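You operate a simulated robot arm through the tools that you are given. There is no shell and no other tool.

You are at the controls of a simulated robot arm. One attempt, no reset.

JOB
Wire the open control box as the chart shows and shut the clamps.
Fine: each round plug from the white holders goes into the terminal with its number; all three clamps end shut.

Only the result counts: the job must be done as asked and must still hold three seconds after the hand-in. Knocking over, shifting, dropping, spilling or breaking anything else fails it.

ROBOT AND FRAMES
A 7-joint arm with a two-finger parallel gripper, fixed in place. Base frame: the origin is on the floor under the middle of its stand, x ahead of it, y to its left, z up. Lengths are in mm, angles in degrees, forces in N, time in s.
It reaches about 964 mm from its shoulder. Its first joint turns from -166.0 to 166.0 degrees. Payload 1.57 kg.
The tool frame sits at the grasp point between the pads (the TCP): z along the fingers, y along the line on which they close. The tips reach 30 mm beyond it. The gripper opens to 110 mm. The fingers are 24 mm wide and 12 mm thick; the gripper's body (48 by 112 mm) begins 78 mm behind the TCP.
Orientation is told as [roll, pitch, yaw] about the base's x, y, z axes, in that order, counted from this pose: with the fingers straight down and closing along the base's y, the tool's x points along the base's -x, its y along +y and its z along -z.

CONTROLS
- The arm moves only by the tool drive_tool. Its argument "steps" is a list that holds one entry, the list of rows, each a list of 7 numbers: the shift along the tool's x, y, z in mm, then the turn, a rotation vector about the tool's x, y, z in degrees, then the opening, from 0 (shut) to 1 (fully open). In form: [[[x, y, z, rx, ry, rz, gripper], ...]]. A call has 1 to 20 rows; each row shifts and turns the commanded pose from where the row before left it, along the tool's axes as they then stand. Rows are played at 5 a second. More than 50 mm and 8.6 degrees between two rows, or a gripper value outside its range, and nothing of the call is played. Where a pose cannot be reached the arm comes as near as it can. A force on the tool above 90 N (or 10 N above the force at the start of the call, whichever is more), or a blocked arm, ends the call early, and 0.2 s more pass. Each finger travels about 108 mm/s and halts on what it meets, pressing with about 29 N; the grip force reading is that of the motor and also rises with nothing between the fingers. The clock runs only during rows and for 0.2 s after the last one: add rows that do not move to give the fingers time. The reply holds the time, the measured pose of the TCP, the force on the tool along the base axes, the opening and the grip force, in the units named above and with some noise, with the torque about the TCP (base axes, N m) and any sound that the robot's microphone picked up.
- Cameras (640 x 400 px; columns grow to the right, rows downward): "scene" is fixed at [399.9, 649.8, 1557.8]; the picture's right is [-1.00, -0.08, 0.00], its down [-0.07, 0.97, -0.24] and it looks along [0.02, -0.24, -0.97] (base axes); focal length 322 px, centre (320, 200). "wrist" rides on the gripper at [70, 16, -141] in the tool frame; the picture's right is [-0.23, 0.97, 0.00], its down [-0.86, -0.20, -0.48] and it looks along [-0.47, -0.11, 0.88] (tool axes); focal length 222 px, centre (320, 200). There is no depth. A picture from a camera that has moved, and an enlarged one, comes with that camera's place and axes in the base frame and with its lens.
- get_image(camera): a new picture of that camera. It takes no simulated time.
- slide_trunk(by): slides the trunk up (or, below 0, down) by that many mm; the arm rides with it, the base frame stays. It gives what a move gives, with no picture.
- zoom(camera, box): a new picture of the part [left, top, right, bottom] of that camera's present view, enlarged. It takes no simulated time.
- close_job(): hands the job in; it is judged then, once.

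Places have to be worked out from the pictures, the camera data and where the tool is seen. Open the gripper and draw the arm clear of the work before you hand the job in, unless the task says otherwise.

The tools are called after ">>>" as a command line: name --argument value ..., lists and objects as JSON in quotes. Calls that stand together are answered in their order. drive_tool: Moves the arm, as the interface text tells. Its arguments: {"type":"object","properties":{"steps":{"type":"array","items":{"type":"array","items":{"type":"array","items":{"type":"number"}}}}},"required":["steps"]} The other tools are called the same way: slide_trunk (by) moves the trunk up or down; get_image (camera) takes a picture; zoom (camera, box) takes an enlarged picture of a part of a camera's view; close_job () hands the job in.

At the start:

```text
clock: 0.0
tool_pos: [239.1, 607.0, 971.5]
tcp_rot: [-11.7, 5.0, -1.0]
ft_force: [0.2, 0.4, -0.4]
torque: [0.02, 0.03, 0.02]
grip_width: 109.6
grip_force: 0.0
trunk travel left (down, up): [-400.0, 210.0]
```

scene: 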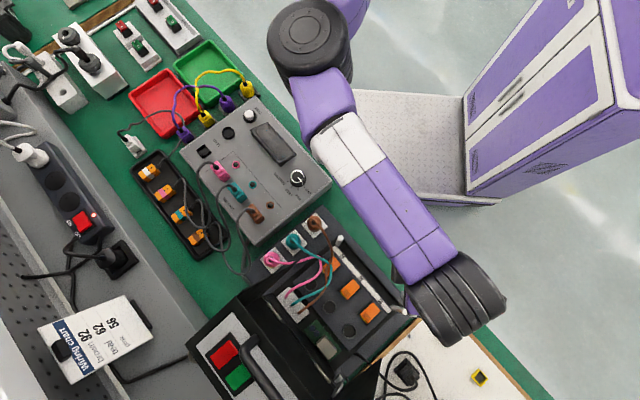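
wrist: 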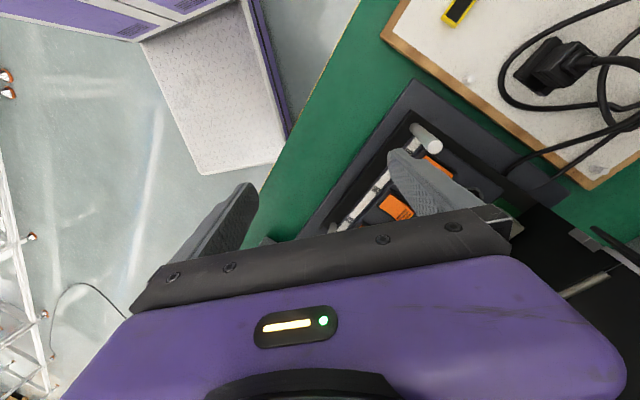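

The pictures show an open control box with orange clamps, three plugs (pink, teal, brown) in white holders, and a wiring chart. I zoom in on these parts first.

>>> zoom --camera "scene" --box '[30, 280, 190, 390]'

>>> zoom --camera "scene" --box '[230, 200, 430, 390]'

>>> zoom --camera "scene" --box '[120, 90, 340, 260]'

```text
3.64 times, centred on (110, 335) of scene
camera zoom: at [399.9, 649.8, 1557.8], right [-1.0, -0.08, 0.0], down [-0.07, 0.97, -0.24], along [0.02, -0.24, -0.97], focal length 1171 px, centre (1084, -291)
```

zoom: 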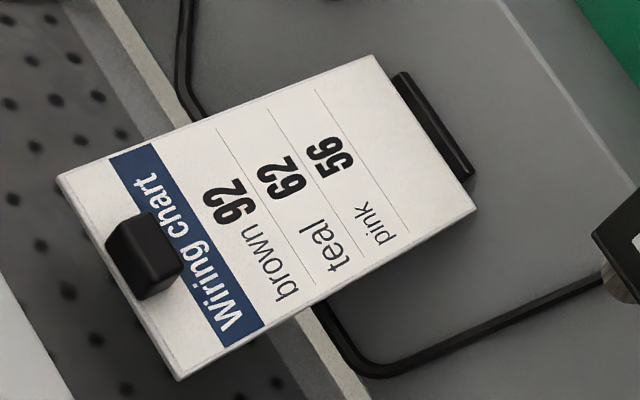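

```text
2.11 times, centred on (330, 295) of scene
camera zoom: at [399.9, 649.8, 1557.8], right [-1.0, -0.08, 0.0], down [-0.07, 0.97, -0.24], along [0.02, -0.24, -0.97], focal length 678 px, centre (299, 0)
```

zoom: 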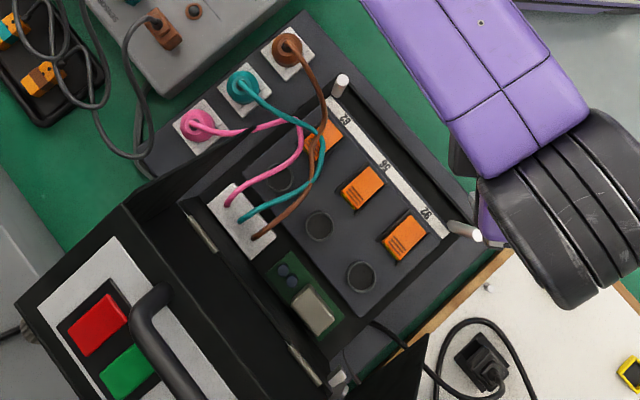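

```text
2.35 times, centred on (230, 175) of scene
camera zoom: at [399.9, 649.8, 1557.8], right [-1.0, -0.08, 0.0], down [-0.07, 0.97, -0.24], along [0.02, -0.24, -0.97], focal length 758 px, centre (532, 259)
```

zoom: 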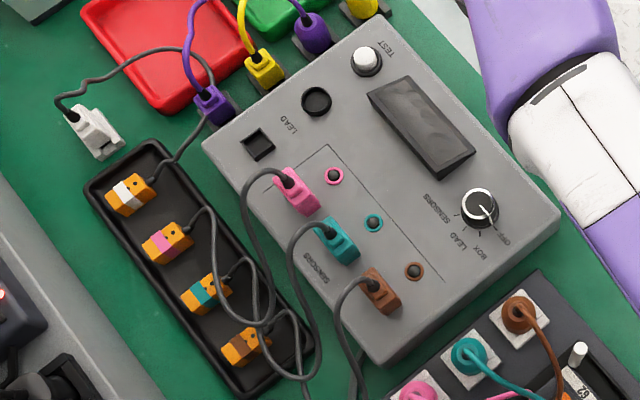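

The chart reads brown 92, teal 62, pink 56. I zoom harder on the terminal block and the holders.

>>> zoom --camera "scene" --box '[300, 230, 400, 300]'

>>> zoom --camera "scene" --box '[330, 270, 430, 340]'

>>> zoom --camera "scene" --box '[240, 200, 340, 270]'

>>> zoom --camera "scene" --box '[270, 260, 370, 330]'

>>> get_image --camera "wrist"

```text
5.71 times, centred on (350, 265) of scene
camera zoom: at [399.9, 649.8, 1557.8], right [-1.0, -0.08, 0.0], down [-0.07, 0.97, -0.24], along [0.02, -0.24, -0.97], focal length 1841 px, centre (149, -171)
```

zoom: 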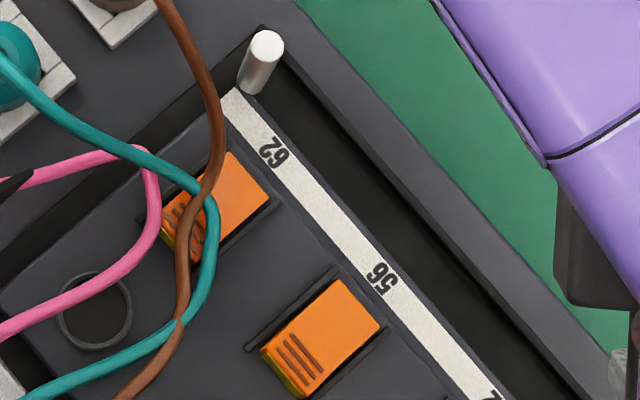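

```text
5.71 times, centred on (380, 305) of scene
camera zoom: at [399.9, 649.8, 1557.8], right [-1.0, -0.08, 0.0], down [-0.07, 0.97, -0.24], along [0.02, -0.24, -0.97], focal length 1841 px, centre (-23, -400)
```

zoom: 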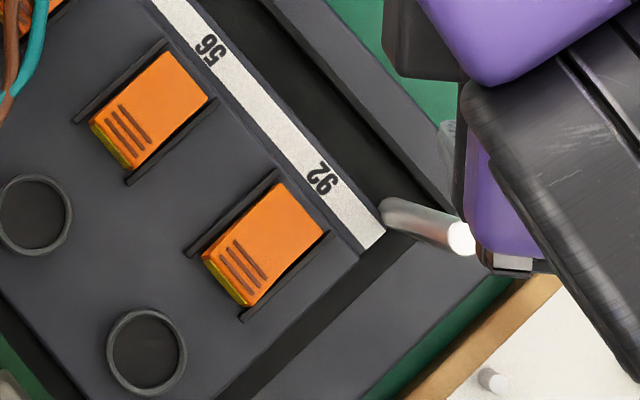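

```text
5.71 times, centred on (290, 235) of scene
camera zoom: at [399.9, 649.8, 1557.8], right [-1.0, -0.08, 0.0], down [-0.07, 0.97, -0.24], along [0.02, -0.24, -0.97], focal length 1841 px, centre (491, 0)
```

zoom: 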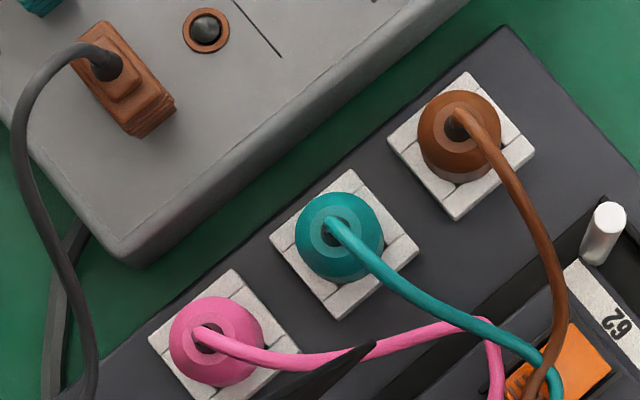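

```text
5.71 times, centred on (320, 295) of scene
camera zoom: at [399.9, 649.8, 1557.8], right [-1.0, -0.08, 0.0], down [-0.07, 0.97, -0.24], along [0.02, -0.24, -0.97], focal length 1841 px, centre (320, -343)
```

zoom: 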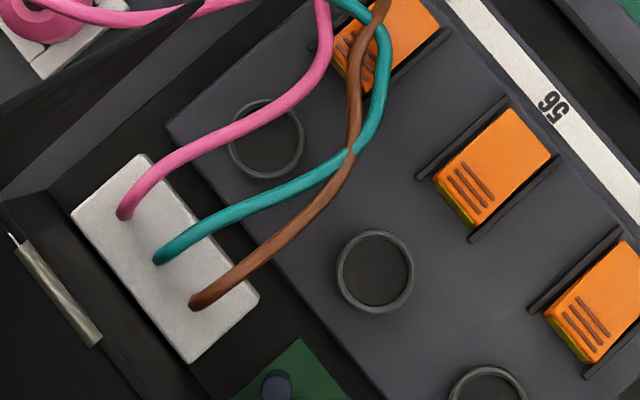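

```text
taken
camera wrist: at [183.0, 653.5, 1111.8], right [0.22, 0.95, -0.22], down [0.9, -0.11, 0.43], along [0.39, -0.29, -0.88], focal length 222 px, centre (320, 200)
```

wrist: 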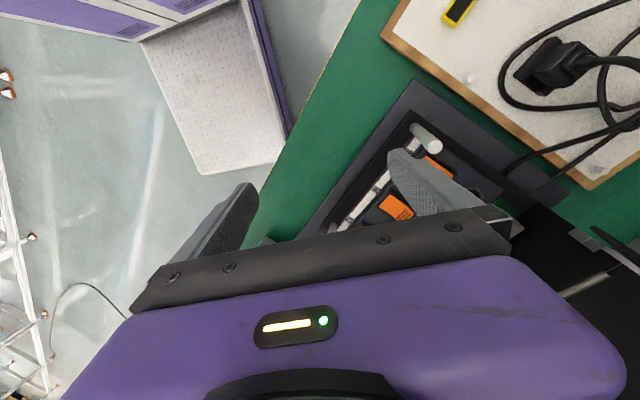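

The labels are upside down in this view, so I need a closer look from the wrist camera. I enlarge the wrist view of the box before moving.

>>> zoom --camera "wrist" --box '[300, 80, 640, 290]'

>>> zoom --camera "wrist" --box '[320, 120, 460, 240]'

>>> zoom --camera "scene" --box '[320, 245, 360, 275]'

>>> zoom --camera "scene" --box '[350, 265, 400, 320]'

```text
1.88 times, centred on (470, 185) of wrist
camera zoom: at [183.0, 653.5, 1111.8], right [0.22, 0.95, -0.22], down [0.9, -0.11, 0.43], along [0.39, -0.29, -0.88], focal length 418 px, centre (38, 228)
```

zoom: 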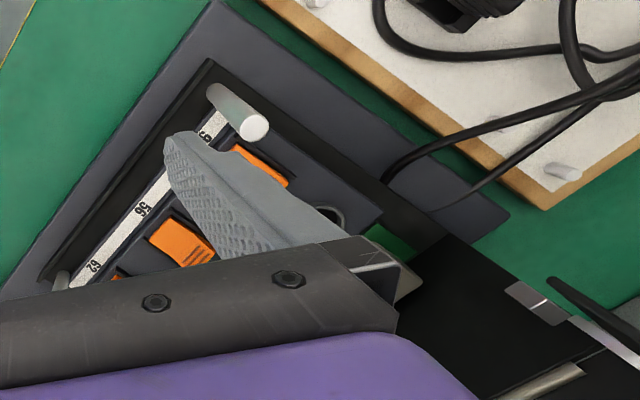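

```text
3.33 times, centred on (390, 180) of wrist
camera zoom: at [183.0, 653.5, 1111.8], right [0.22, 0.95, -0.22], down [0.9, -0.11, 0.43], along [0.39, -0.29, -0.88], focal length 740 px, centre (87, 267)
```

zoom: 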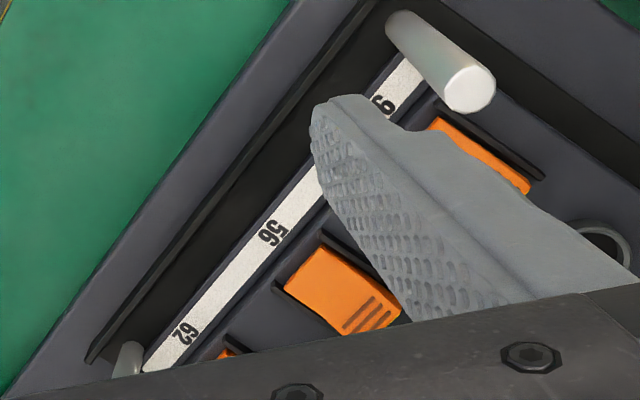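

```text
13.33 times, centred on (340, 260) of scene
camera zoom: at [399.9, 649.8, 1557.8], right [-1.0, -0.08, 0.0], down [-0.07, 0.97, -0.24], along [0.02, -0.24, -0.97], focal length 4295 px, centre (53, -600)
```

zoom: 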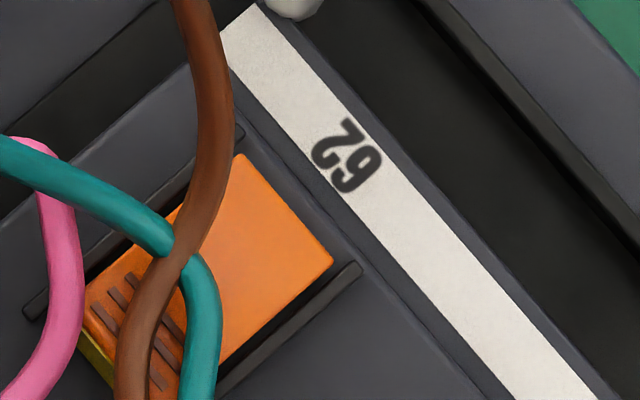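

```text
7.27 times, centred on (375, 292) of scene
camera zoom: at [399.9, 649.8, 1557.8], right [-1.0, -0.08, 0.0], down [-0.07, 0.97, -0.24], along [0.02, -0.24, -0.97], focal length 2343 px, centre (-80, -473)
```

zoom: 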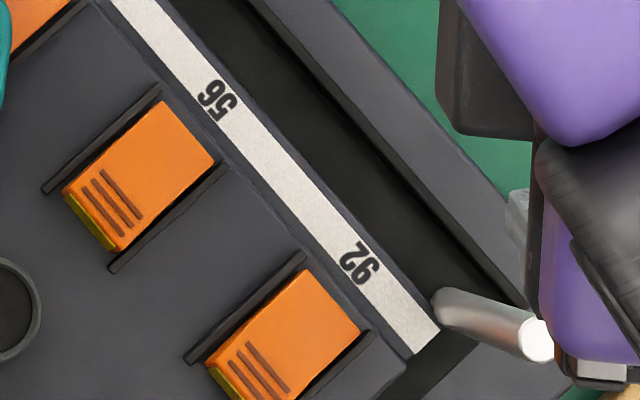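

Both views agree on the order from the holder side: 62, 56, 92. Triangulating, label 62 is near (355,594,808) and label 92 near (264,686,808), so the box is turned about 45°. I raise and level the hand, turn it to yaw 45° and draw it back to see the box from the side.

>>> drive_tool --steps '[[[0, 0, -40, 0, 0, 0, 1], [0, 0, -40, 0, 0, 0, 1], [0, 0, -20, -5.85, 0, 0, 1], [0, 0, 0, -5.85, 0, 0, 1], [0, 0, 0, 0, -5, 0, 1], [0, -30, 0, 0, 0, -7.66, 1], [0, -30, 0, 0, 0, -7.67, 1], [0, -20, 0, 0, 0, -7.67, 1], [0, 0, 0, 0, 0, -7.67, 1], [0, 0, 0, 0, 0, -7.67, 1], [0, 0, 0, 0, 0, -7.66, 1], [0, 0, 0, 0, 0, 0, 1]]]'

```text
clock: 0.7
tool_pos: [238.0, 592.4, 964.9]
tcp_rot: [-19.1, 8.4, -2.4]
ft_force: [0.1, -0.3, -0.4]
torque: [0.0, 0.02, -0.01]
grip_width: 110.1
grip_force: 0.0
trunk travel left (down, up): [-400.0, 210.0]
stopped in row 3: the arm was blocked; the commanded pose is now the measured one
```

The arm reports being blocked and barely moved, so going straight up seems near a limit. I check the pictures.

>>> get_image --camera "scene"

>>> get_image --camera "wrist"

```text
taken
```

scene: 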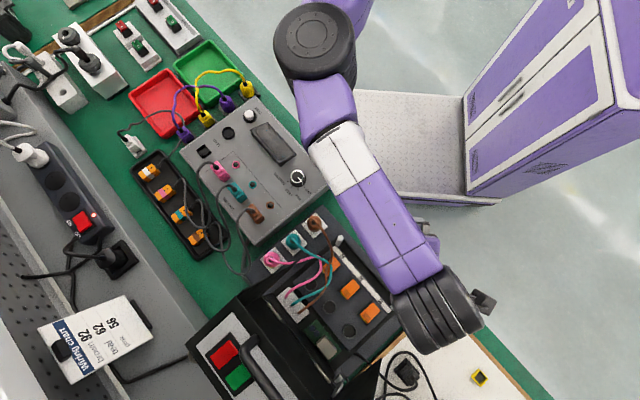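

```text
taken
camera wrist: at [189.7, 656.0, 1100.9], right [0.22, 0.91, -0.35], down [0.92, -0.07, 0.39], along [0.33, -0.4, -0.85], focal length 222 px, centre (320, 200)
```

wrist: 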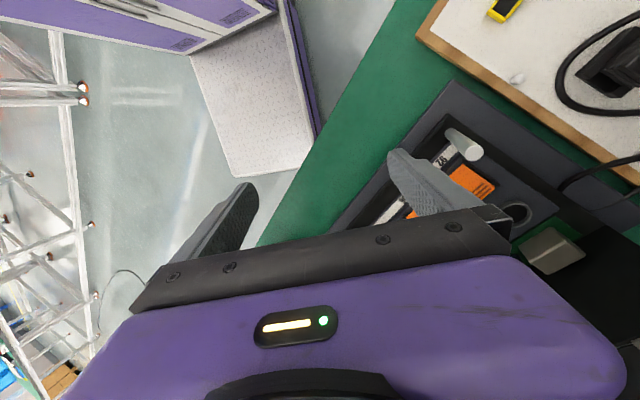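

The elbow sits high near (425,390) and the arm looks folded near a joint limit. I use the trunk to lift everything first.

>>> slide_trunk --by 100

```text
clock: 2.0
tool_pos: [237.8, 592.8, 1064.8]
tcp_rot: [-19.0, 8.4, -2.3]
ft_force: [0.6, 0.1, 0.0]
torque: [-0.04, -0.01, -0.01]
grip_width: 110.0
grip_force: 0.1
trunk travel left (down, up): [-500.0, 110.0]
```

The trunk raised the hand to z=1065. I now try levelling the roll in small turns and see if the arm follows.

>>> drive_tool --steps '[[[0, 0, 0, -5, 0, 0, 1], [0, 0, 0, -5, 0, 0, 1], [0, 0, 0, 0, 0, 0, 1]]]'

```text
clock: 2.8
tool_pos: [232.0, 589.5, 1059.9]
tcp_rot: [-9.3, 8.6, -2.1]
ft_force: [0.6, 1.4, 0.8]
torque: [0.01, 0.03, -0.01]
grip_width: 110.3
grip_force: 0.1
trunk travel left (down, up): [-500.0, 110.0]
```

The roll follows. I continue to level: roll by 9 and pitch by 8, and move a bit toward the box.

>>> drive_tool --steps '[[[0, 0, 0, -4.6, 0, 0, 1], [0, 0, 0, -4.6, 0, 0, 1], [0, 0, 0, 0, -4.3, 0, 1], [0, 0, 0, 0, -4.3, 0, 1], [0, 0, 0, 0, 0, 0, 1]]]'

```text
clock: 4.2
tool_pos: [234.8, 570.0, 1018.9]
tcp_rot: [-4.8, 2.5, -3.8]
ft_force: [0.6, 0.8, -0.1]
torque: [0.0, -0.05, 0.0]
grip_width: 110.3
grip_force: 0.0
trunk travel left (down, up): [-500.0, 110.0]
stopped in row 5: the arm was blocked; the commanded pose is now the measured one
```

Levelling pulled the hand down, so the arm wants the hand lower relative to the trunk. I raise the trunk further.

>>> slide_trunk --by 110

>>> get_image --camera "scene"

>>> get_image --camera "wrist"

```text
clock: 5.7
tool_pos: [234.6, 570.0, 1130.5]
tcp_rot: [-4.7, 2.5, -3.8]
ft_force: [-0.2, -0.5, -0.4]
torque: [0.02, -0.02, 0.01]
grip_width: 110.0
grip_force: 0.0
trunk travel left (down, up): [-610.0, 0.0]
```

```text
taken
```

scene: 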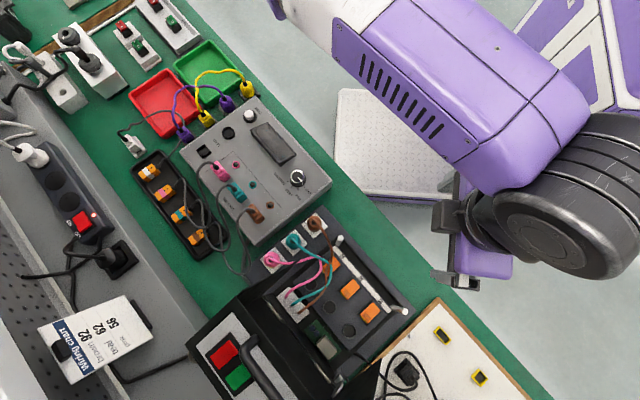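

```text
taken
camera wrist: at [173.3, 602.3, 1271.9], right [0.29, 0.95, -0.09], down [0.86, -0.22, 0.46], along [0.41, -0.21, -0.89], focal length 222 px, centre (320, 200)
```

wrist: 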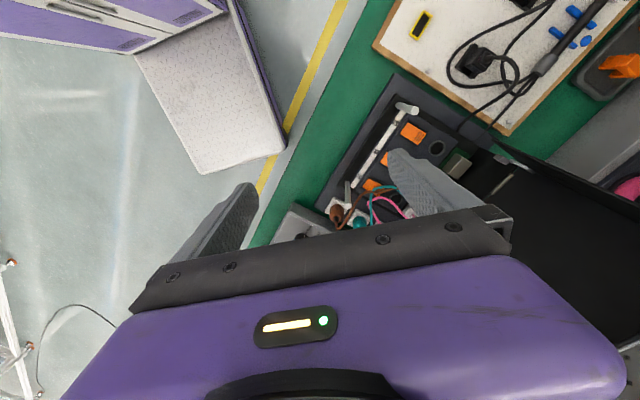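

With the trunk fully up the hand is at z=1130 with room below. I level it, turn toward yaw 45° and lower slightly in small steps.

>>> drive_tool --steps '[[[0, 0, 10, -4.7, 0, 0, 1], [0, 0, 10, 0, -2.5, 0, 1], [0, 0, 10, 0, 0, -7, 1], [0, 0, 10, 0, 0, -7, 1], [0, 0, 0, 0, 0, -7, 1], [0, 0, 0, 0, 0, -7, 1], [0, 0, 0, 0, 0, 0, 1]]]'

```text
clock: 7.3
tool_pos: [233.7, 566.4, 1083.1]
tcp_rot: [-0.4, 0.6, 24.0]
ft_force: [-0.3, 0.2, -0.4]
torque: [0.0, -0.02, 0.01]
grip_width: 109.8
grip_force: 0.0
trunk travel left (down, up): [-610.0, 0.0]
```

It tracks well now. I finish the turn to yaw 45° and back off toward the base to view the box from the label side.

>>> drive_tool --steps '[[[0, 0, 0, 0, 0, -7, 1], [0, 0, 0, 0, 0, -7, 1], [0, 0, 0, 0, 0, -7, 1], [30, 0, 0, 0, 0, 0, 1], [30, 0, 0, 0, 0, 0, 1], [0, 0, 0, 0, 0, 0, 1]]]'

>>> get_image --camera "wrist"

>>> get_image --camera "scene"

```text
clock: 8.7
tool_pos: [192.5, 513.9, 1071.5]
tcp_rot: [-0.6, 2.7, 44.0]
ft_force: [0.0, -0.2, 0.0]
torque: [0.06, 0.01, 0.01]
grip_width: 109.9
grip_force: 0.0
trunk travel left (down, up): [-610.0, 0.0]
```

```text
taken
camera wrist: at [135.3, 483.9, 1215.4], right [-0.51, 0.86, -0.02], down [0.77, 0.47, 0.44], along [0.39, 0.21, -0.9], focal length 222 px, centre (320, 200)
```

wrist: 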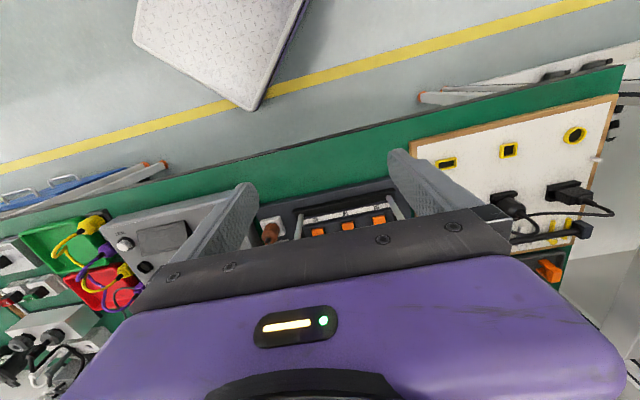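

```text
taken
```

scene: 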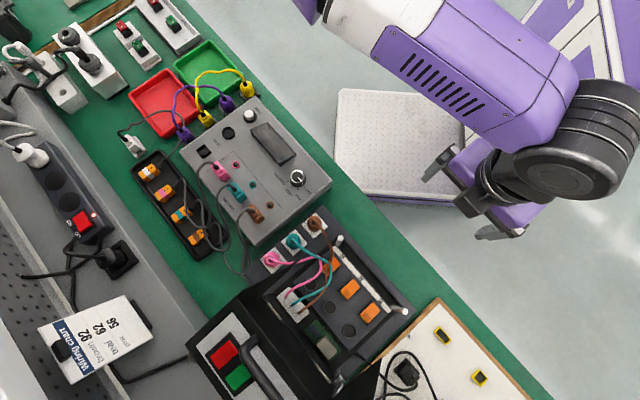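

The camera sees the region beneath and behind the fingers, so the hand should hover over the box. I move toward the box along the perpendicular, staying at z≈1070.

>>> drive_tool --steps '[[[-30, 0, 0, 0, 0, 0, 1], [-40, 0, 0, 0, 0, 0, 1], [-40, 0, 0, 0, 0, 0, 1], [-40, 0, 0, 0, 0, 0, 1], [0, 0, 0, 0, 0, 0, 1]]]'

>>> get_image --camera "wrist"

>>> get_image --camera "scene"

```text
clock: 9.9
tool_pos: [300.3, 621.5, 1073.0]
tcp_rot: [-0.4, 1.9, 44.4]
ft_force: [0.9, 0.0, -0.3]
torque: [0.0, -0.02, -0.01]
grip_width: 110.2
grip_force: 0.0
trunk travel left (down, up): [-610.0, 0.0]
```

```text
taken
camera wrist: at [241.8, 590.0, 1215.9], right [-0.52, 0.85, -0.01], down [0.76, 0.47, 0.45], along [0.39, 0.22, -0.89], focal length 222 px, centre (320, 200)
```

wrist: 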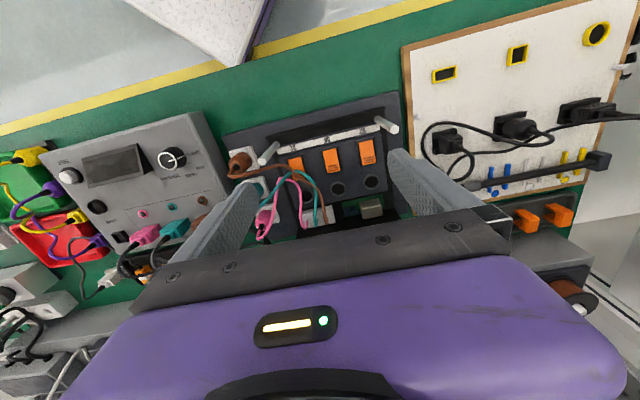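

```text
taken
```

scene: 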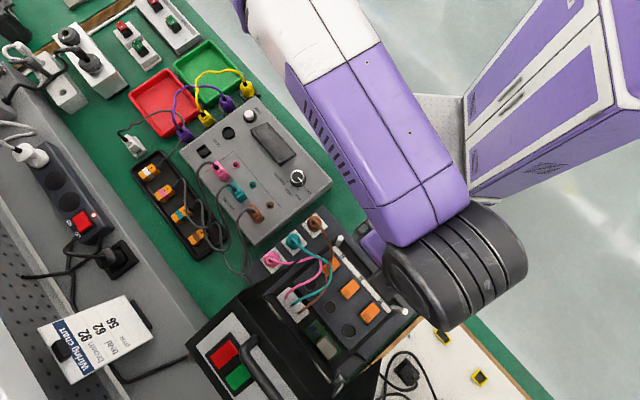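

Now the terminals and clamps are visible in the wrist view. I zoom in on them.

>>> zoom --camera "wrist" --box '[220, 100, 410, 240]'

>>> zoom --camera "wrist" --box '[290, 115, 400, 215]'

```text
2.86 times, centred on (315, 170) of wrist
camera zoom: at [241.8, 590.0, 1215.9], right [-0.52, 0.85, -0.01], down [0.76, 0.47, 0.45], along [0.39, 0.22, -0.89], focal length 635 px, centre (334, 286)
```

zoom: 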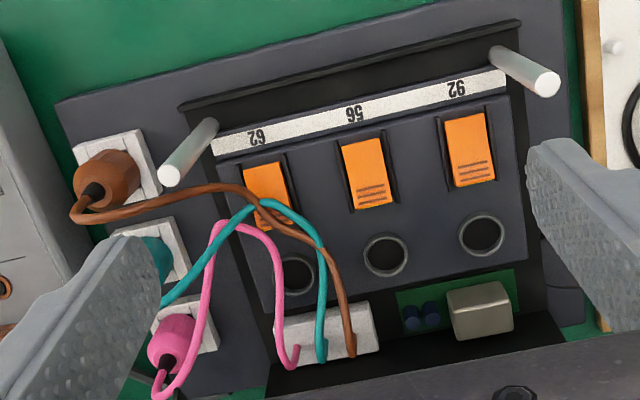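

```text
4.00 times, centred on (345, 165) of wrist
camera zoom: at [241.8, 590.0, 1215.9], right [-0.52, 0.85, -0.01], down [0.76, 0.47, 0.45], along [0.39, 0.22, -0.89], focal length 888 px, centre (220, 340)
```

zoom: 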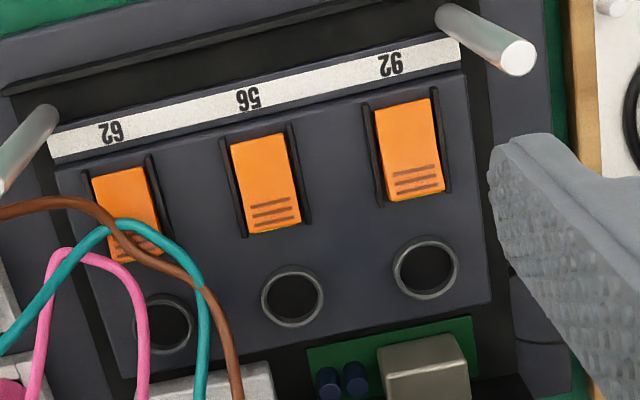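

Labels are confirmed: 62 nearest the holders, then 56, then 92; the orange levers look raised at their ribbed ends, and two posts stand about 110 mm tall. I turn the hand to yaw −45° so it will close along the holder row, staying high.

>>> drive_tool --steps '[[[0, 0, 0, 0, 0, 8, 1], [0, 0, 0, 0, 0, 8, 1], [0, 0, 0, 0, 0, 8, 1], [0, 0, 0, 0, 0, 8, 1], [0, 0, 0, 0, 0, 8, 1], [0, 0, 0, 0, 0, 8, 1], [0, 0, 0, 0, 0, 8, 1], [0, 0, 0, 0, 0, 8, 1], [0, 0, 0, 0, 0, 8, 1], [0, 0, 0, 0, 0, 8, 1], [0, 0, 0, 0, 0, 8, 1], [0, 0, 0, 0, 0, 0, 1]]]'

>>> get_image --camera "wrist"

>>> get_image --camera "scene"

```text
clock: 12.7
tool_pos: [295.9, 619.2, 1066.0]
tcp_rot: [-2.4, -0.6, -43.5]
ft_force: [-0.6, 1.0, -1.0]
torque: [-0.02, 0.0, -0.02]
grip_width: 110.2
grip_force: 0.0
trunk travel left (down, up): [-610.0, 0.0]
stopped in row 12: the arm was blocked; the commanded pose is now the measured one
```

```text
taken
camera wrist: at [260.0, 684.9, 1205.3], right [0.83, 0.55, -0.04], down [0.49, -0.71, 0.5], along [0.24, -0.43, -0.87], focal length 222 px, centre (320, 200)
```

wrist: 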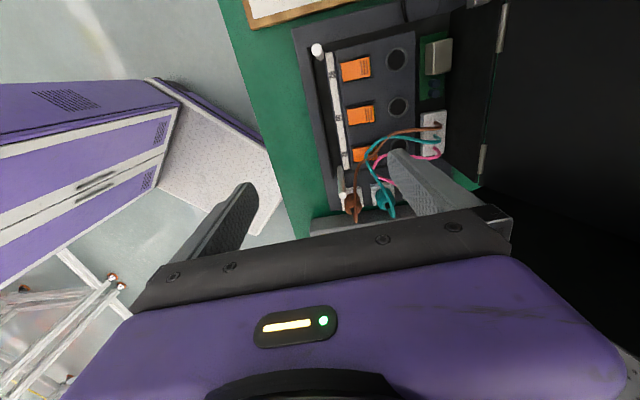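

```text
taken
```

scene: 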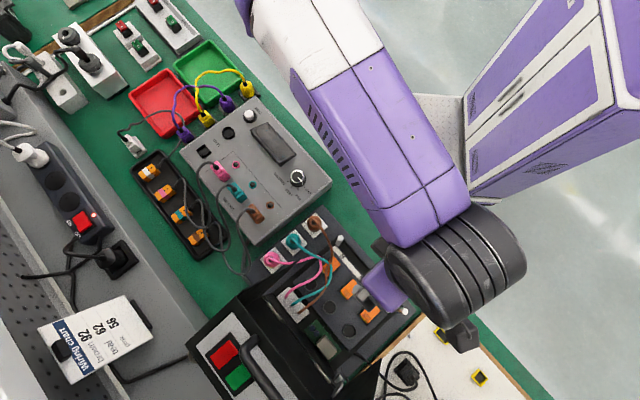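

The hand reached yaw −43.5° but the last turn was blocked, so a joint limit is close. I move toward the holders at this height and see how the arm behaves there.

>>> drive_tool --steps '[[[-32, 16, 0, 0, 0, 0, 1], [-32, 16, 0, 0, 0, 0, 1], [-32, 16, 0, 0, 0, 0, 1], [-32, 16, 0, 0, 0, 0, 1], [0, 0, 0, 0, 0, 0, 1]]]'

>>> get_image --camera "wrist"

>>> get_image --camera "scene"

```text
clock: 13.9
tool_pos: [431.3, 580.3, 1070.6]
tcp_rot: [-2.3, -0.5, -43.7]
ft_force: [-0.1, 0.6, -0.3]
torque: [-0.01, 0.01, -0.02]
grip_width: 110.1
grip_force: 0.0
trunk travel left (down, up): [-610.0, 0.0]
```

```text
taken
camera wrist: at [395.7, 644.6, 1208.7], right [0.84, 0.55, -0.04], down [0.49, -0.72, 0.49], along [0.24, -0.43, -0.87], focal length 222 px, centre (320, 200)
```

wrist: 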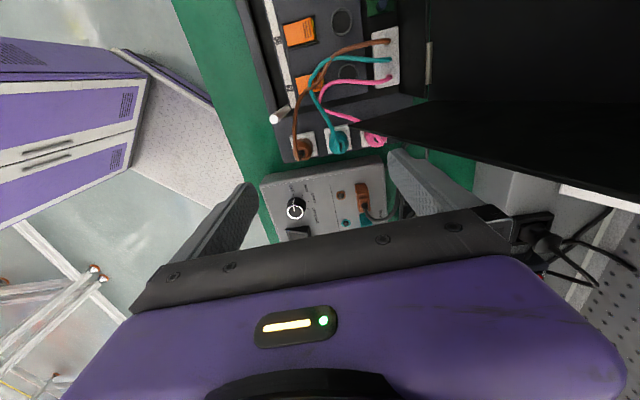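

```text
taken
```

scene: 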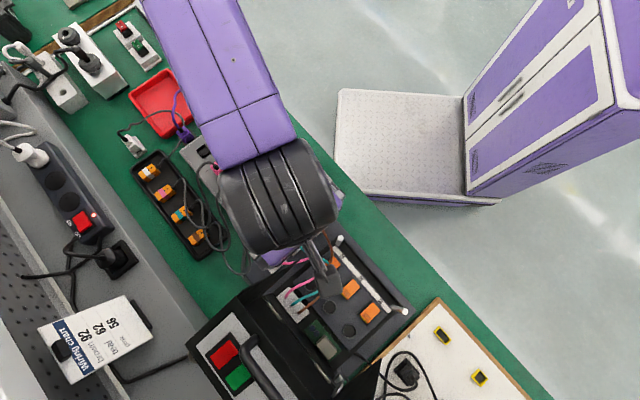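

The lid's side wall tip appears close to the pink plug in this view. I zoom in to understand the lid's shape.

>>> zoom --camera "wrist" --box '[260, 0, 640, 240]'

>>> zoom --camera "scene" --box '[180, 240, 400, 400]'

```text
1.67 times, centred on (450, 120) of wrist
camera zoom: at [395.7, 644.6, 1208.7], right [0.84, 0.55, -0.04], down [0.49, -0.72, 0.49], along [0.24, -0.43, -0.87], focal length 370 px, centre (103, 333)
```

zoom: 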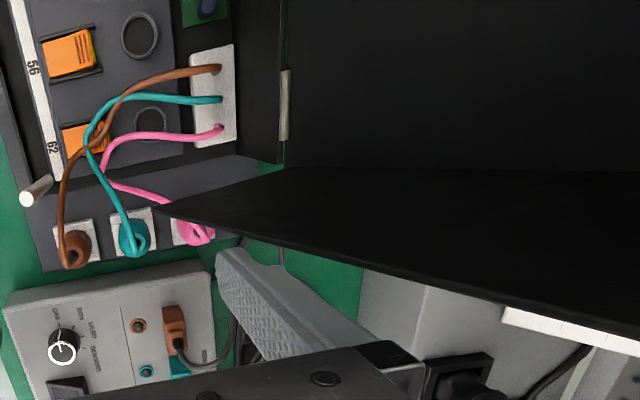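

```text
2.50 times, centred on (290, 320) of scene
camera zoom: at [399.9, 649.8, 1557.8], right [-1.0, -0.08, 0.0], down [-0.07, 0.97, -0.24], along [0.02, -0.24, -0.97], focal length 805 px, centre (395, -100)
```

zoom: 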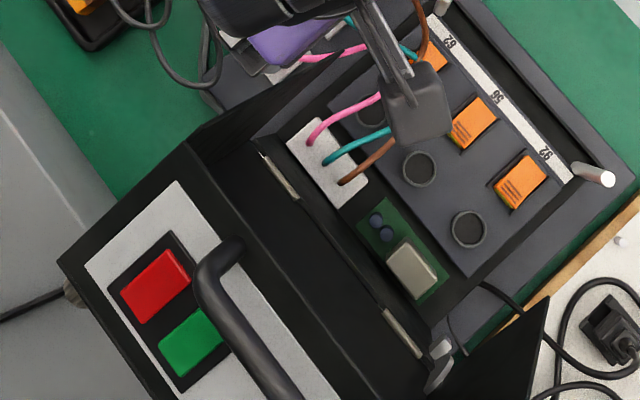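

The lid is tall: its side wall near q≈125 (box-aligned frame p=(x+y)/√2, q=(y−x)/√2) has a tip near (437,621,998) and a top near z≈1110, so the camera stalk must stay away from that side. I back off along −p, narrow the fingers, and then turn the other way toward yaw 135°.

>>> drive_tool --steps '[[[0, -35, 0, 0, 0, 0, 0.6], [0, -35, 0, 0, 0, 0, 0.5], [0, -20, 0, 0, 0, 0, 0.5], [0, 0, 0, 0, 0, -8, 0.5], [0, 0, 0, 0, 0, -8, 0.5], [0, 0, 0, 0, 0, -8, 0.5], [0, 0, 0, 0, 0, -8, 0.5], [0, 0, 0, 0, 0, -8, 0.5], [0, 0, 0, 0, 0, -8, 0.5], [0, 0, 0, 0, 0, -8, 0.5], [0, 0, 0, 0, 0, -8, 0.5], [0, 0, 0, 0, 0, -8, 0.5], [0, 0, 0, 0, 0, -8, 0.5], [0, 0, 0, 0, 0, -8, 0.5], [0, 0, 0, 0, 0, 0, 0.5]]]'

```text
clock: 17.1
tool_pos: [370.9, 513.2, 1070.1]
tcp_rot: [-0.5, 2.3, 44.6]
ft_force: [0.4, -0.3, -0.7]
torque: [-0.01, -0.01, 0.02]
grip_width: 55.1
grip_force: 0.1
trunk travel left (down, up): [-610.0, 0.0]
```

The turn went well to yaw 44.6°. I continue toward 135°.

>>> drive_tool --steps '[[[0, 0, 0, 0, 0, -8.2, 0.5], [0, 0, 0, 0, 0, -8.2, 0.5], [0, 0, 0, 0, 0, -8.2, 0.5], [0, 0, 0, 0, 0, -8.2, 0.5], [0, 0, 0, 0, 0, -8.2, 0.5], [0, 0, 0, 0, 0, -8.2, 0.5], [0, 0, 0, 0, 0, -8.2, 0.5], [0, 0, 0, 0, 0, -8.2, 0.5], [0, 0, 0, 0, 0, -8.2, 0.5], [0, 0, 0, 0, 0, -8.2, 0.5], [0, 0, 0, 0, 0, -8.2, 0.5], [0, 0, 0, 0, 0, 0, 0.5]]]'

>>> get_image --camera "wrist"

>>> get_image --camera "scene"

```text
clock: 19.7
tool_pos: [370.3, 513.8, 1070.3]
tcp_rot: [2.1, 0.9, 126.5]
ft_force: [0.9, 0.1, 0.6]
torque: [-0.01, -0.01, 0.02]
grip_width: 54.7
grip_force: 0.1
out of reach, approached as far as the arm can: row 11
trunk travel left (down, up): [-610.0, 0.0]
```

```text
taken
camera wrist: at [403.3, 453.0, 1213.1], right [-0.92, -0.4, 0.03], down [-0.34, 0.82, 0.46], along [-0.21, 0.41, -0.89], focal length 222 px, centre (320, 200)
```

wrist: 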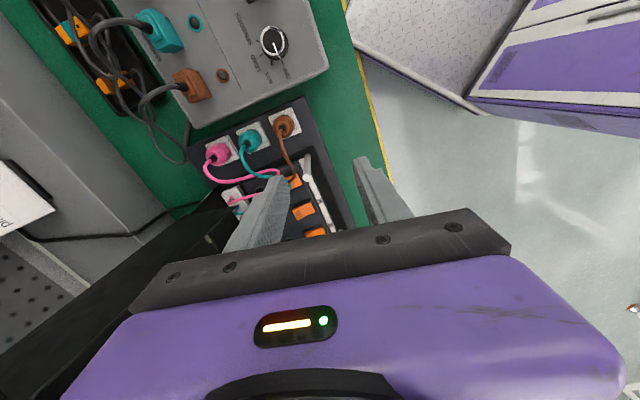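

```text
taken
```

scene: 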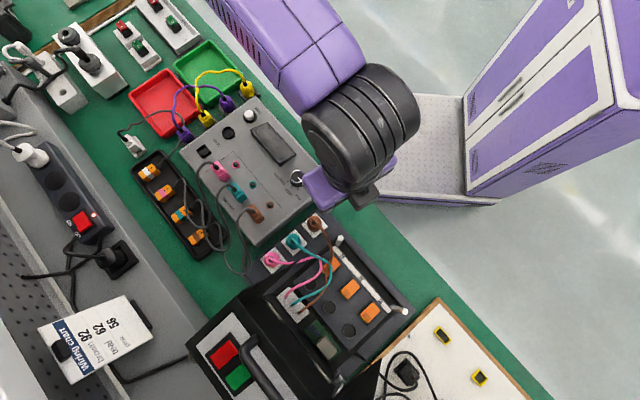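

Yaw 126.5° is the joint's limit here; about 120° will do for the holders (closing nearly along their row, camera away from the lid). I zoom on the plugs from this side.

>>> zoom --camera "wrist" --box '[190, 90, 350, 240]'

>>> zoom --camera "wrist" --box '[195, 105, 305, 185]'

```text
2.67 times, centred on (270, 165) of wrist
camera zoom: at [403.3, 453.0, 1213.1], right [-0.92, -0.4, 0.03], down [-0.34, 0.82, 0.46], along [-0.21, 0.41, -0.89], focal length 592 px, centre (453, 293)
```

zoom: 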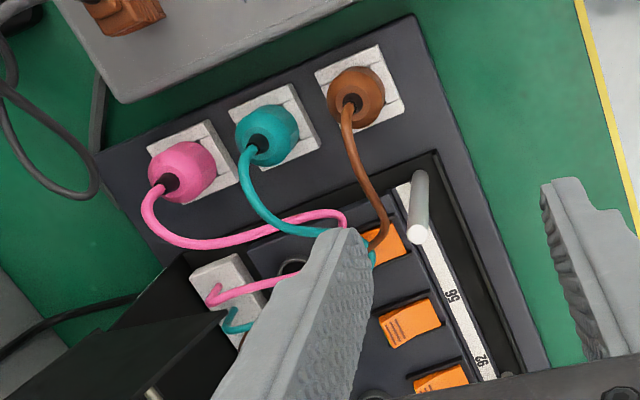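

```text
5.00 times, centred on (250, 145) of wrist
camera zoom: at [403.3, 453.0, 1213.1], right [-0.92, -0.4, 0.03], down [-0.34, 0.82, 0.46], along [-0.21, 0.41, -0.89], focal length 1111 px, centre (670, 475)
```

zoom: 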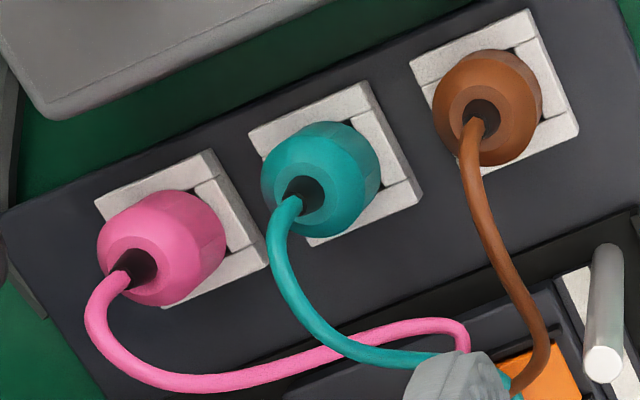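

Triangulation puts the plug tops near brown (423.5,525.5,853), teal (466,568.5,857), pink (510.5,614.5,858), with holder tops near z≈802 and barrel diameter ≈36 mm. I move above brown at yaw ≈122° and about z=970 to refine.

>>> drive_tool --steps '[[[0, 0, 0, 2.1, -0.9, 4.5, 0.5], [9, -25, 30, 0, 0, 0, 0.5], [9, -25.8, 40, 0, 0, 0, 0.5], [0, 0, 30, 0, 0, 0, 0.5], [0, 0, 0, 0, 0, 0, 0.5]]]'

>>> get_image --camera "wrist"

>>> get_image --camera "scene"

```text
clock: 20.9
tool_pos: [417.7, 524.4, 980.1]
tcp_rot: [0.0, 0.1, 121.9]
ft_force: [-0.5, -0.3, 0.3]
torque: [-0.01, -0.03, -0.03]
grip_width: 55.0
grip_force: 0.1
out of reach, approached as far as the arm can: row 3
trunk travel left (down, up): [-610.0, 0.0]
```

```text
taken
camera wrist: at [441.7, 456.6, 1121.4], right [-0.95, -0.32, 0.0], down [-0.28, 0.83, 0.48], along [-0.15, 0.45, -0.88], focal length 222 px, centre (320, 200)
```

wrist: 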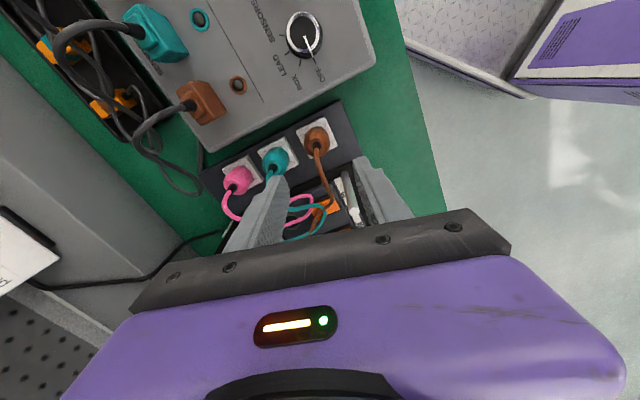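

```text
taken
```

scene: 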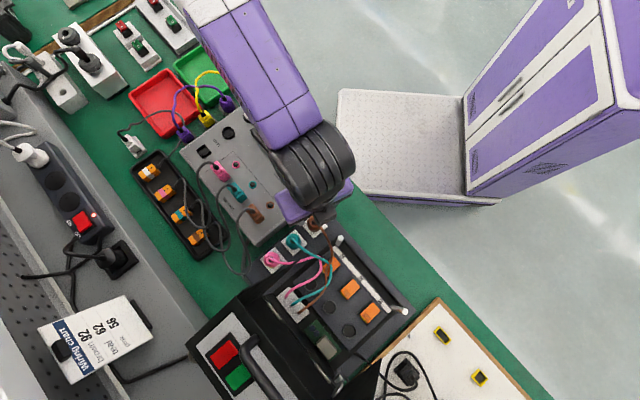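

The arm is at its turn limit here, so I'll use a bit less yaw. I zoom on the plugs from this closer pose to refine positions.

>>> zoom --camera "wrist" --box '[210, 110, 370, 230]'

>>> zoom --camera "wrist" --box '[290, 115, 350, 160]'

```text
3.33 times, centred on (290, 170) of wrist
camera zoom: at [441.7, 456.6, 1121.4], right [-0.95, -0.32, 0.0], down [-0.28, 0.83, 0.48], along [-0.15, 0.45, -0.88], focal length 740 px, centre (420, 300)
```

zoom: 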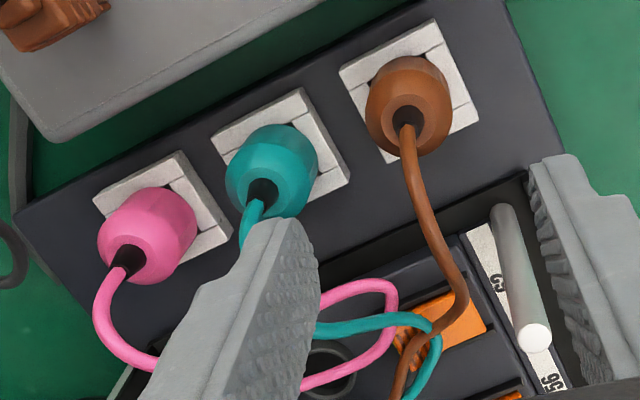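

```text
8.89 times, centred on (320, 138) of wrist
camera zoom: at [441.7, 456.6, 1121.4], right [-0.95, -0.32, 0.0], down [-0.28, 0.83, 0.48], along [-0.15, 0.45, -0.88], focal length 1974 px, centre (320, 756)
```

zoom: 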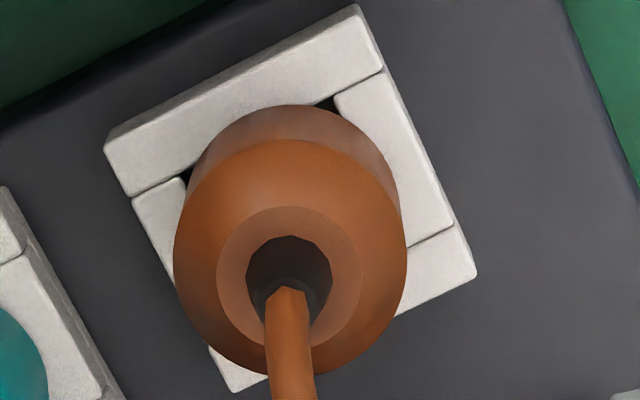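

The refined estimate for brown is (423.5,525.6), teal (467,568), pink (511,613). I reduce yaw to about 112° and lower to z≈900 over brown.

>>> drive_tool --steps '[[[0, 0, 0, 0, 0, 5, 0.5], [1, -5.8, 20, 0, 0, 5, 0.5], [0, 0, 30, 0, 0, 0, 0.5], [0, 0, 20, 0, 0, 0, 0.5], [0, 0, 0, 0, 0, 0, 0.5]]]'

>>> get_image --camera "wrist"

>>> zoom --camera "wrist" --box '[210, 100, 420, 240]'

```text
clock: 22.1
tool_pos: [422.6, 525.3, 911.0]
tcp_rot: [0.1, 0.2, 112.0]
ft_force: [-0.1, -0.3, -0.3]
torque: [0.02, -0.01, -0.01]
grip_width: 55.4
grip_force: 0.0
trunk travel left (down, up): [-610.0, 0.0]
```

```text
taken
camera wrist: at [433.7, 455.2, 1051.8], right [-0.99, -0.15, 0.0], down [-0.13, 0.87, 0.48], along [-0.07, 0.47, -0.88], focal length 222 px, centre (320, 200)
```

wrist: 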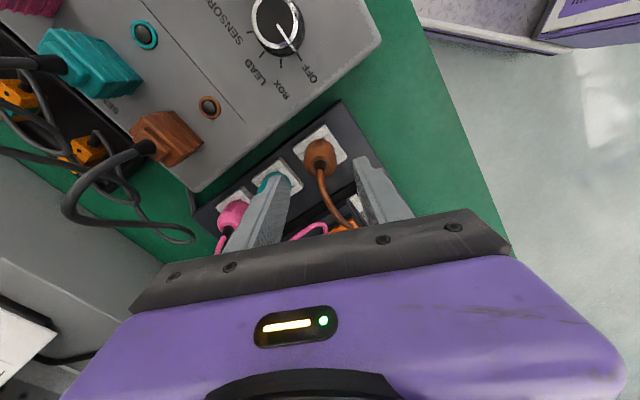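

```text
2.86 times, centred on (315, 170) of wrist
camera zoom: at [433.7, 455.2, 1051.8], right [-0.99, -0.15, 0.0], down [-0.13, 0.87, 0.48], along [-0.07, 0.47, -0.88], focal length 635 px, centre (334, 286)
```

zoom: 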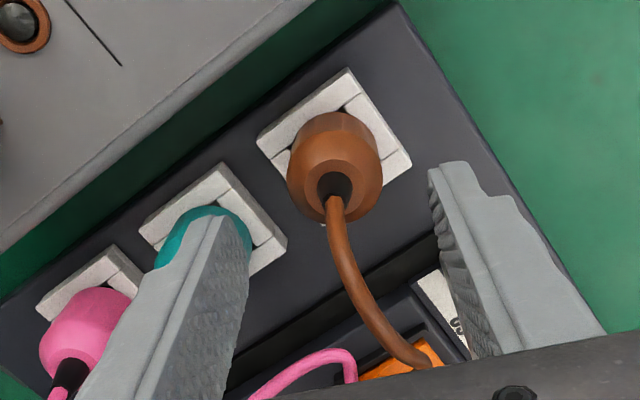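

The brown plug lies centred between the fingers. I narrow the opening slightly and lower to z≈841 in small steps, watching the force.

>>> drive_tool --steps '[[[0, -0.5, 20, 0, 0, 0, 0.46], [0, 0, 20, 0, 0, 0, 0.46], [0, 0, 15, 0, 0, 0, 0.46], [0, 0, 8, 0, 0, 0, 0.46], [0, 0, 0, 0, 0, 0, 0.46]]]'

>>> get_image --camera "wrist"

>>> zoom --camera "wrist" --box '[210, 120, 420, 260]'

```text
clock: 23.3
tool_pos: [421.5, 524.1, 847.4]
tcp_rot: [0.0, 0.1, 112.1]
ft_force: [-0.2, -0.4, 0.3]
torque: [-0.03, -0.01, -0.01]
grip_width: 50.5
grip_force: 0.0
trunk travel left (down, up): [-610.0, 0.0]
```

```text
taken
camera wrist: at [433.8, 454.7, 988.2], right [-0.99, -0.15, 0.0], down [-0.14, 0.87, 0.48], along [-0.07, 0.47, -0.88], focal length 222 px, centre (320, 200)
```

wrist: 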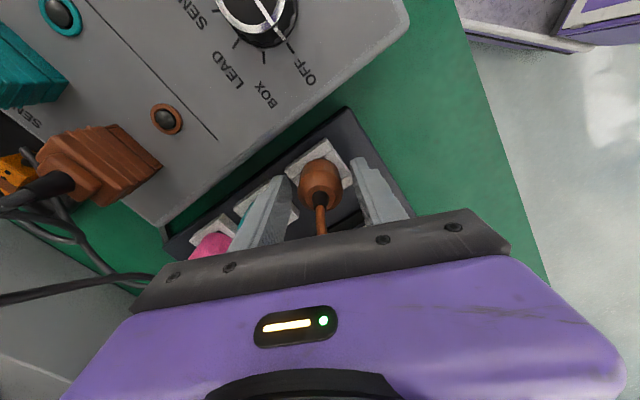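

```text
2.86 times, centred on (315, 190) of wrist
camera zoom: at [433.8, 454.7, 988.2], right [-0.99, -0.15, 0.0], down [-0.14, 0.87, 0.48], along [-0.07, 0.47, -0.88], focal length 635 px, centre (334, 229)
```

zoom: 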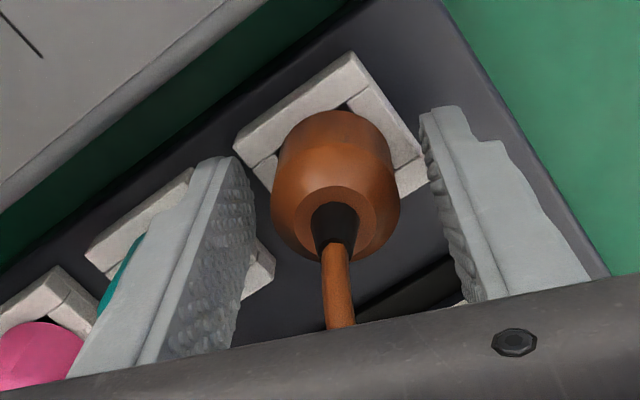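

The plug sits between the pads with no contact force. I lower 5 mm more and close on it.

>>> drive_tool --steps '[[[0, -1, 5, 0, 0, 0, 0.46], [0, 0, 0, 0, 0, 0, 0.3], [0, 0, 0, 0, 0, 0, 0.2], [0, 0, 0, 0, 0, 0, 0.2], [0, 0, 0, 0, 0, 0, 0.2]]]'

>>> zoom --camera "wrist" --box '[210, 120, 420, 260]'

```text
clock: 24.5
tool_pos: [421.6, 525.4, 845.4]
tcp_rot: [0.0, 0.0, 112.0]
ft_force: [-1.1, -18.1, 60.5]
torque: [-0.62, 0.86, 0.5]
grip_width: 49.1
grip_force: 15.2
trunk travel left (down, up): [-610.0, 0.0]
```

```text
2.86 times, centred on (315, 190) of wrist
camera zoom: at [433.9, 454.6, 986.0], right [-0.99, -0.15, 0.0], down [-0.13, 0.87, 0.48], along [-0.07, 0.47, -0.88], focal length 635 px, centre (334, 229)
```

zoom: 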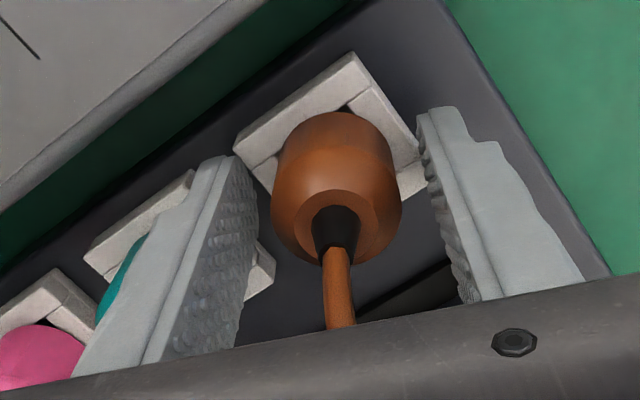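

The readings show 60 N upward and the fingers blocked at 49 mm, so the fingertips are touching the holder, whose top must be higher than I thought. I open again and rise at once.

>>> drive_tool --steps '[[[0, 0, -3, 0, 0, 0, 0.47], [0, 0, -10, 0, 0, 0, 0.47], [0, 0, 0, 0, 0, 0, 0.47]]]'

>>> zoom --camera "wrist" --box '[210, 120, 420, 260]'

>>> get_image --camera "scene"

```text
clock: 25.3
tool_pos: [423.6, 523.1, 855.4]
tcp_rot: [0.1, 0.3, 111.9]
ft_force: [-0.1, -0.2, 0.5]
torque: [0.01, -0.01, 0.0]
grip_width: 51.5
grip_force: 0.0
trunk travel left (down, up): [-610.0, 0.0]
```

```text
2.86 times, centred on (315, 190) of wrist
camera zoom: at [434.6, 454.8, 995.7], right [-0.99, -0.15, 0.0], down [-0.13, 0.87, 0.48], along [-0.07, 0.47, -0.88], focal length 635 px, centre (334, 229)
```

zoom: 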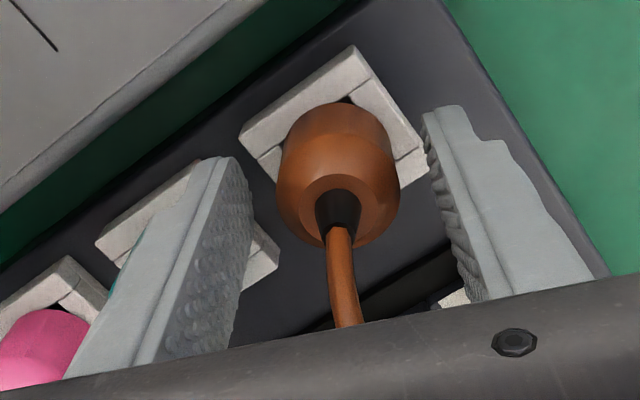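

```text
taken
```

scene: 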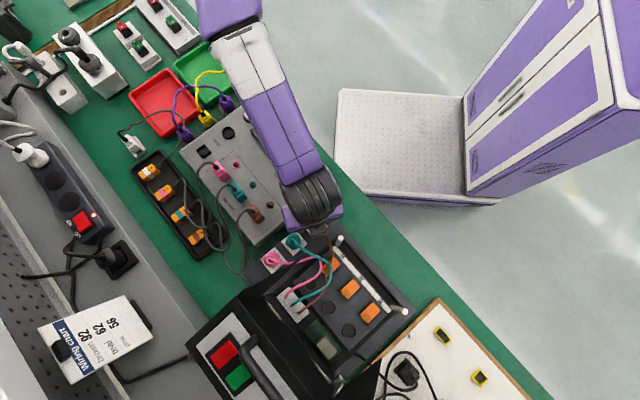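

Free again and nothing seems disturbed; the holder top is about z≈815. I close now with the tips at about z≈821, just above the holder.

>>> drive_tool --steps '[[[0, 0, 4, 0, 0, 0, 0.42], [0, 0, 0, 0, 0, 0, 0.3], [0, 0, 0, 0, 0, 0, 0.2], [0, 0, 0, 0, 0, 0, 0.2]]]'

>>> zoom --camera "wrist" --box '[210, 120, 420, 260]'

```text
clock: 26.3
tool_pos: [423.9, 523.9, 851.6]
tcp_rot: [0.0, 0.1, 112.0]
ft_force: [-0.4, -0.1, 0.7]
torque: [-0.02, -0.01, -0.01]
grip_width: 31.2
grip_force: 29.1
trunk travel left (down, up): [-610.0, 0.0]
```

```text
2.86 times, centred on (315, 190) of wrist
camera zoom: at [435.0, 454.7, 992.5], right [-0.99, -0.15, 0.0], down [-0.13, 0.87, 0.48], along [-0.07, 0.47, -0.88], focal length 635 px, centre (334, 229)
```

zoom: 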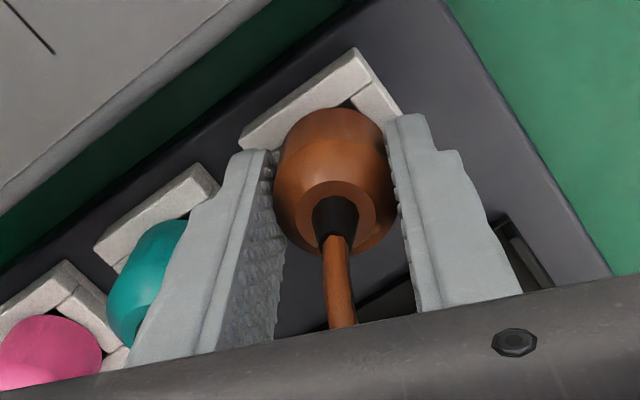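

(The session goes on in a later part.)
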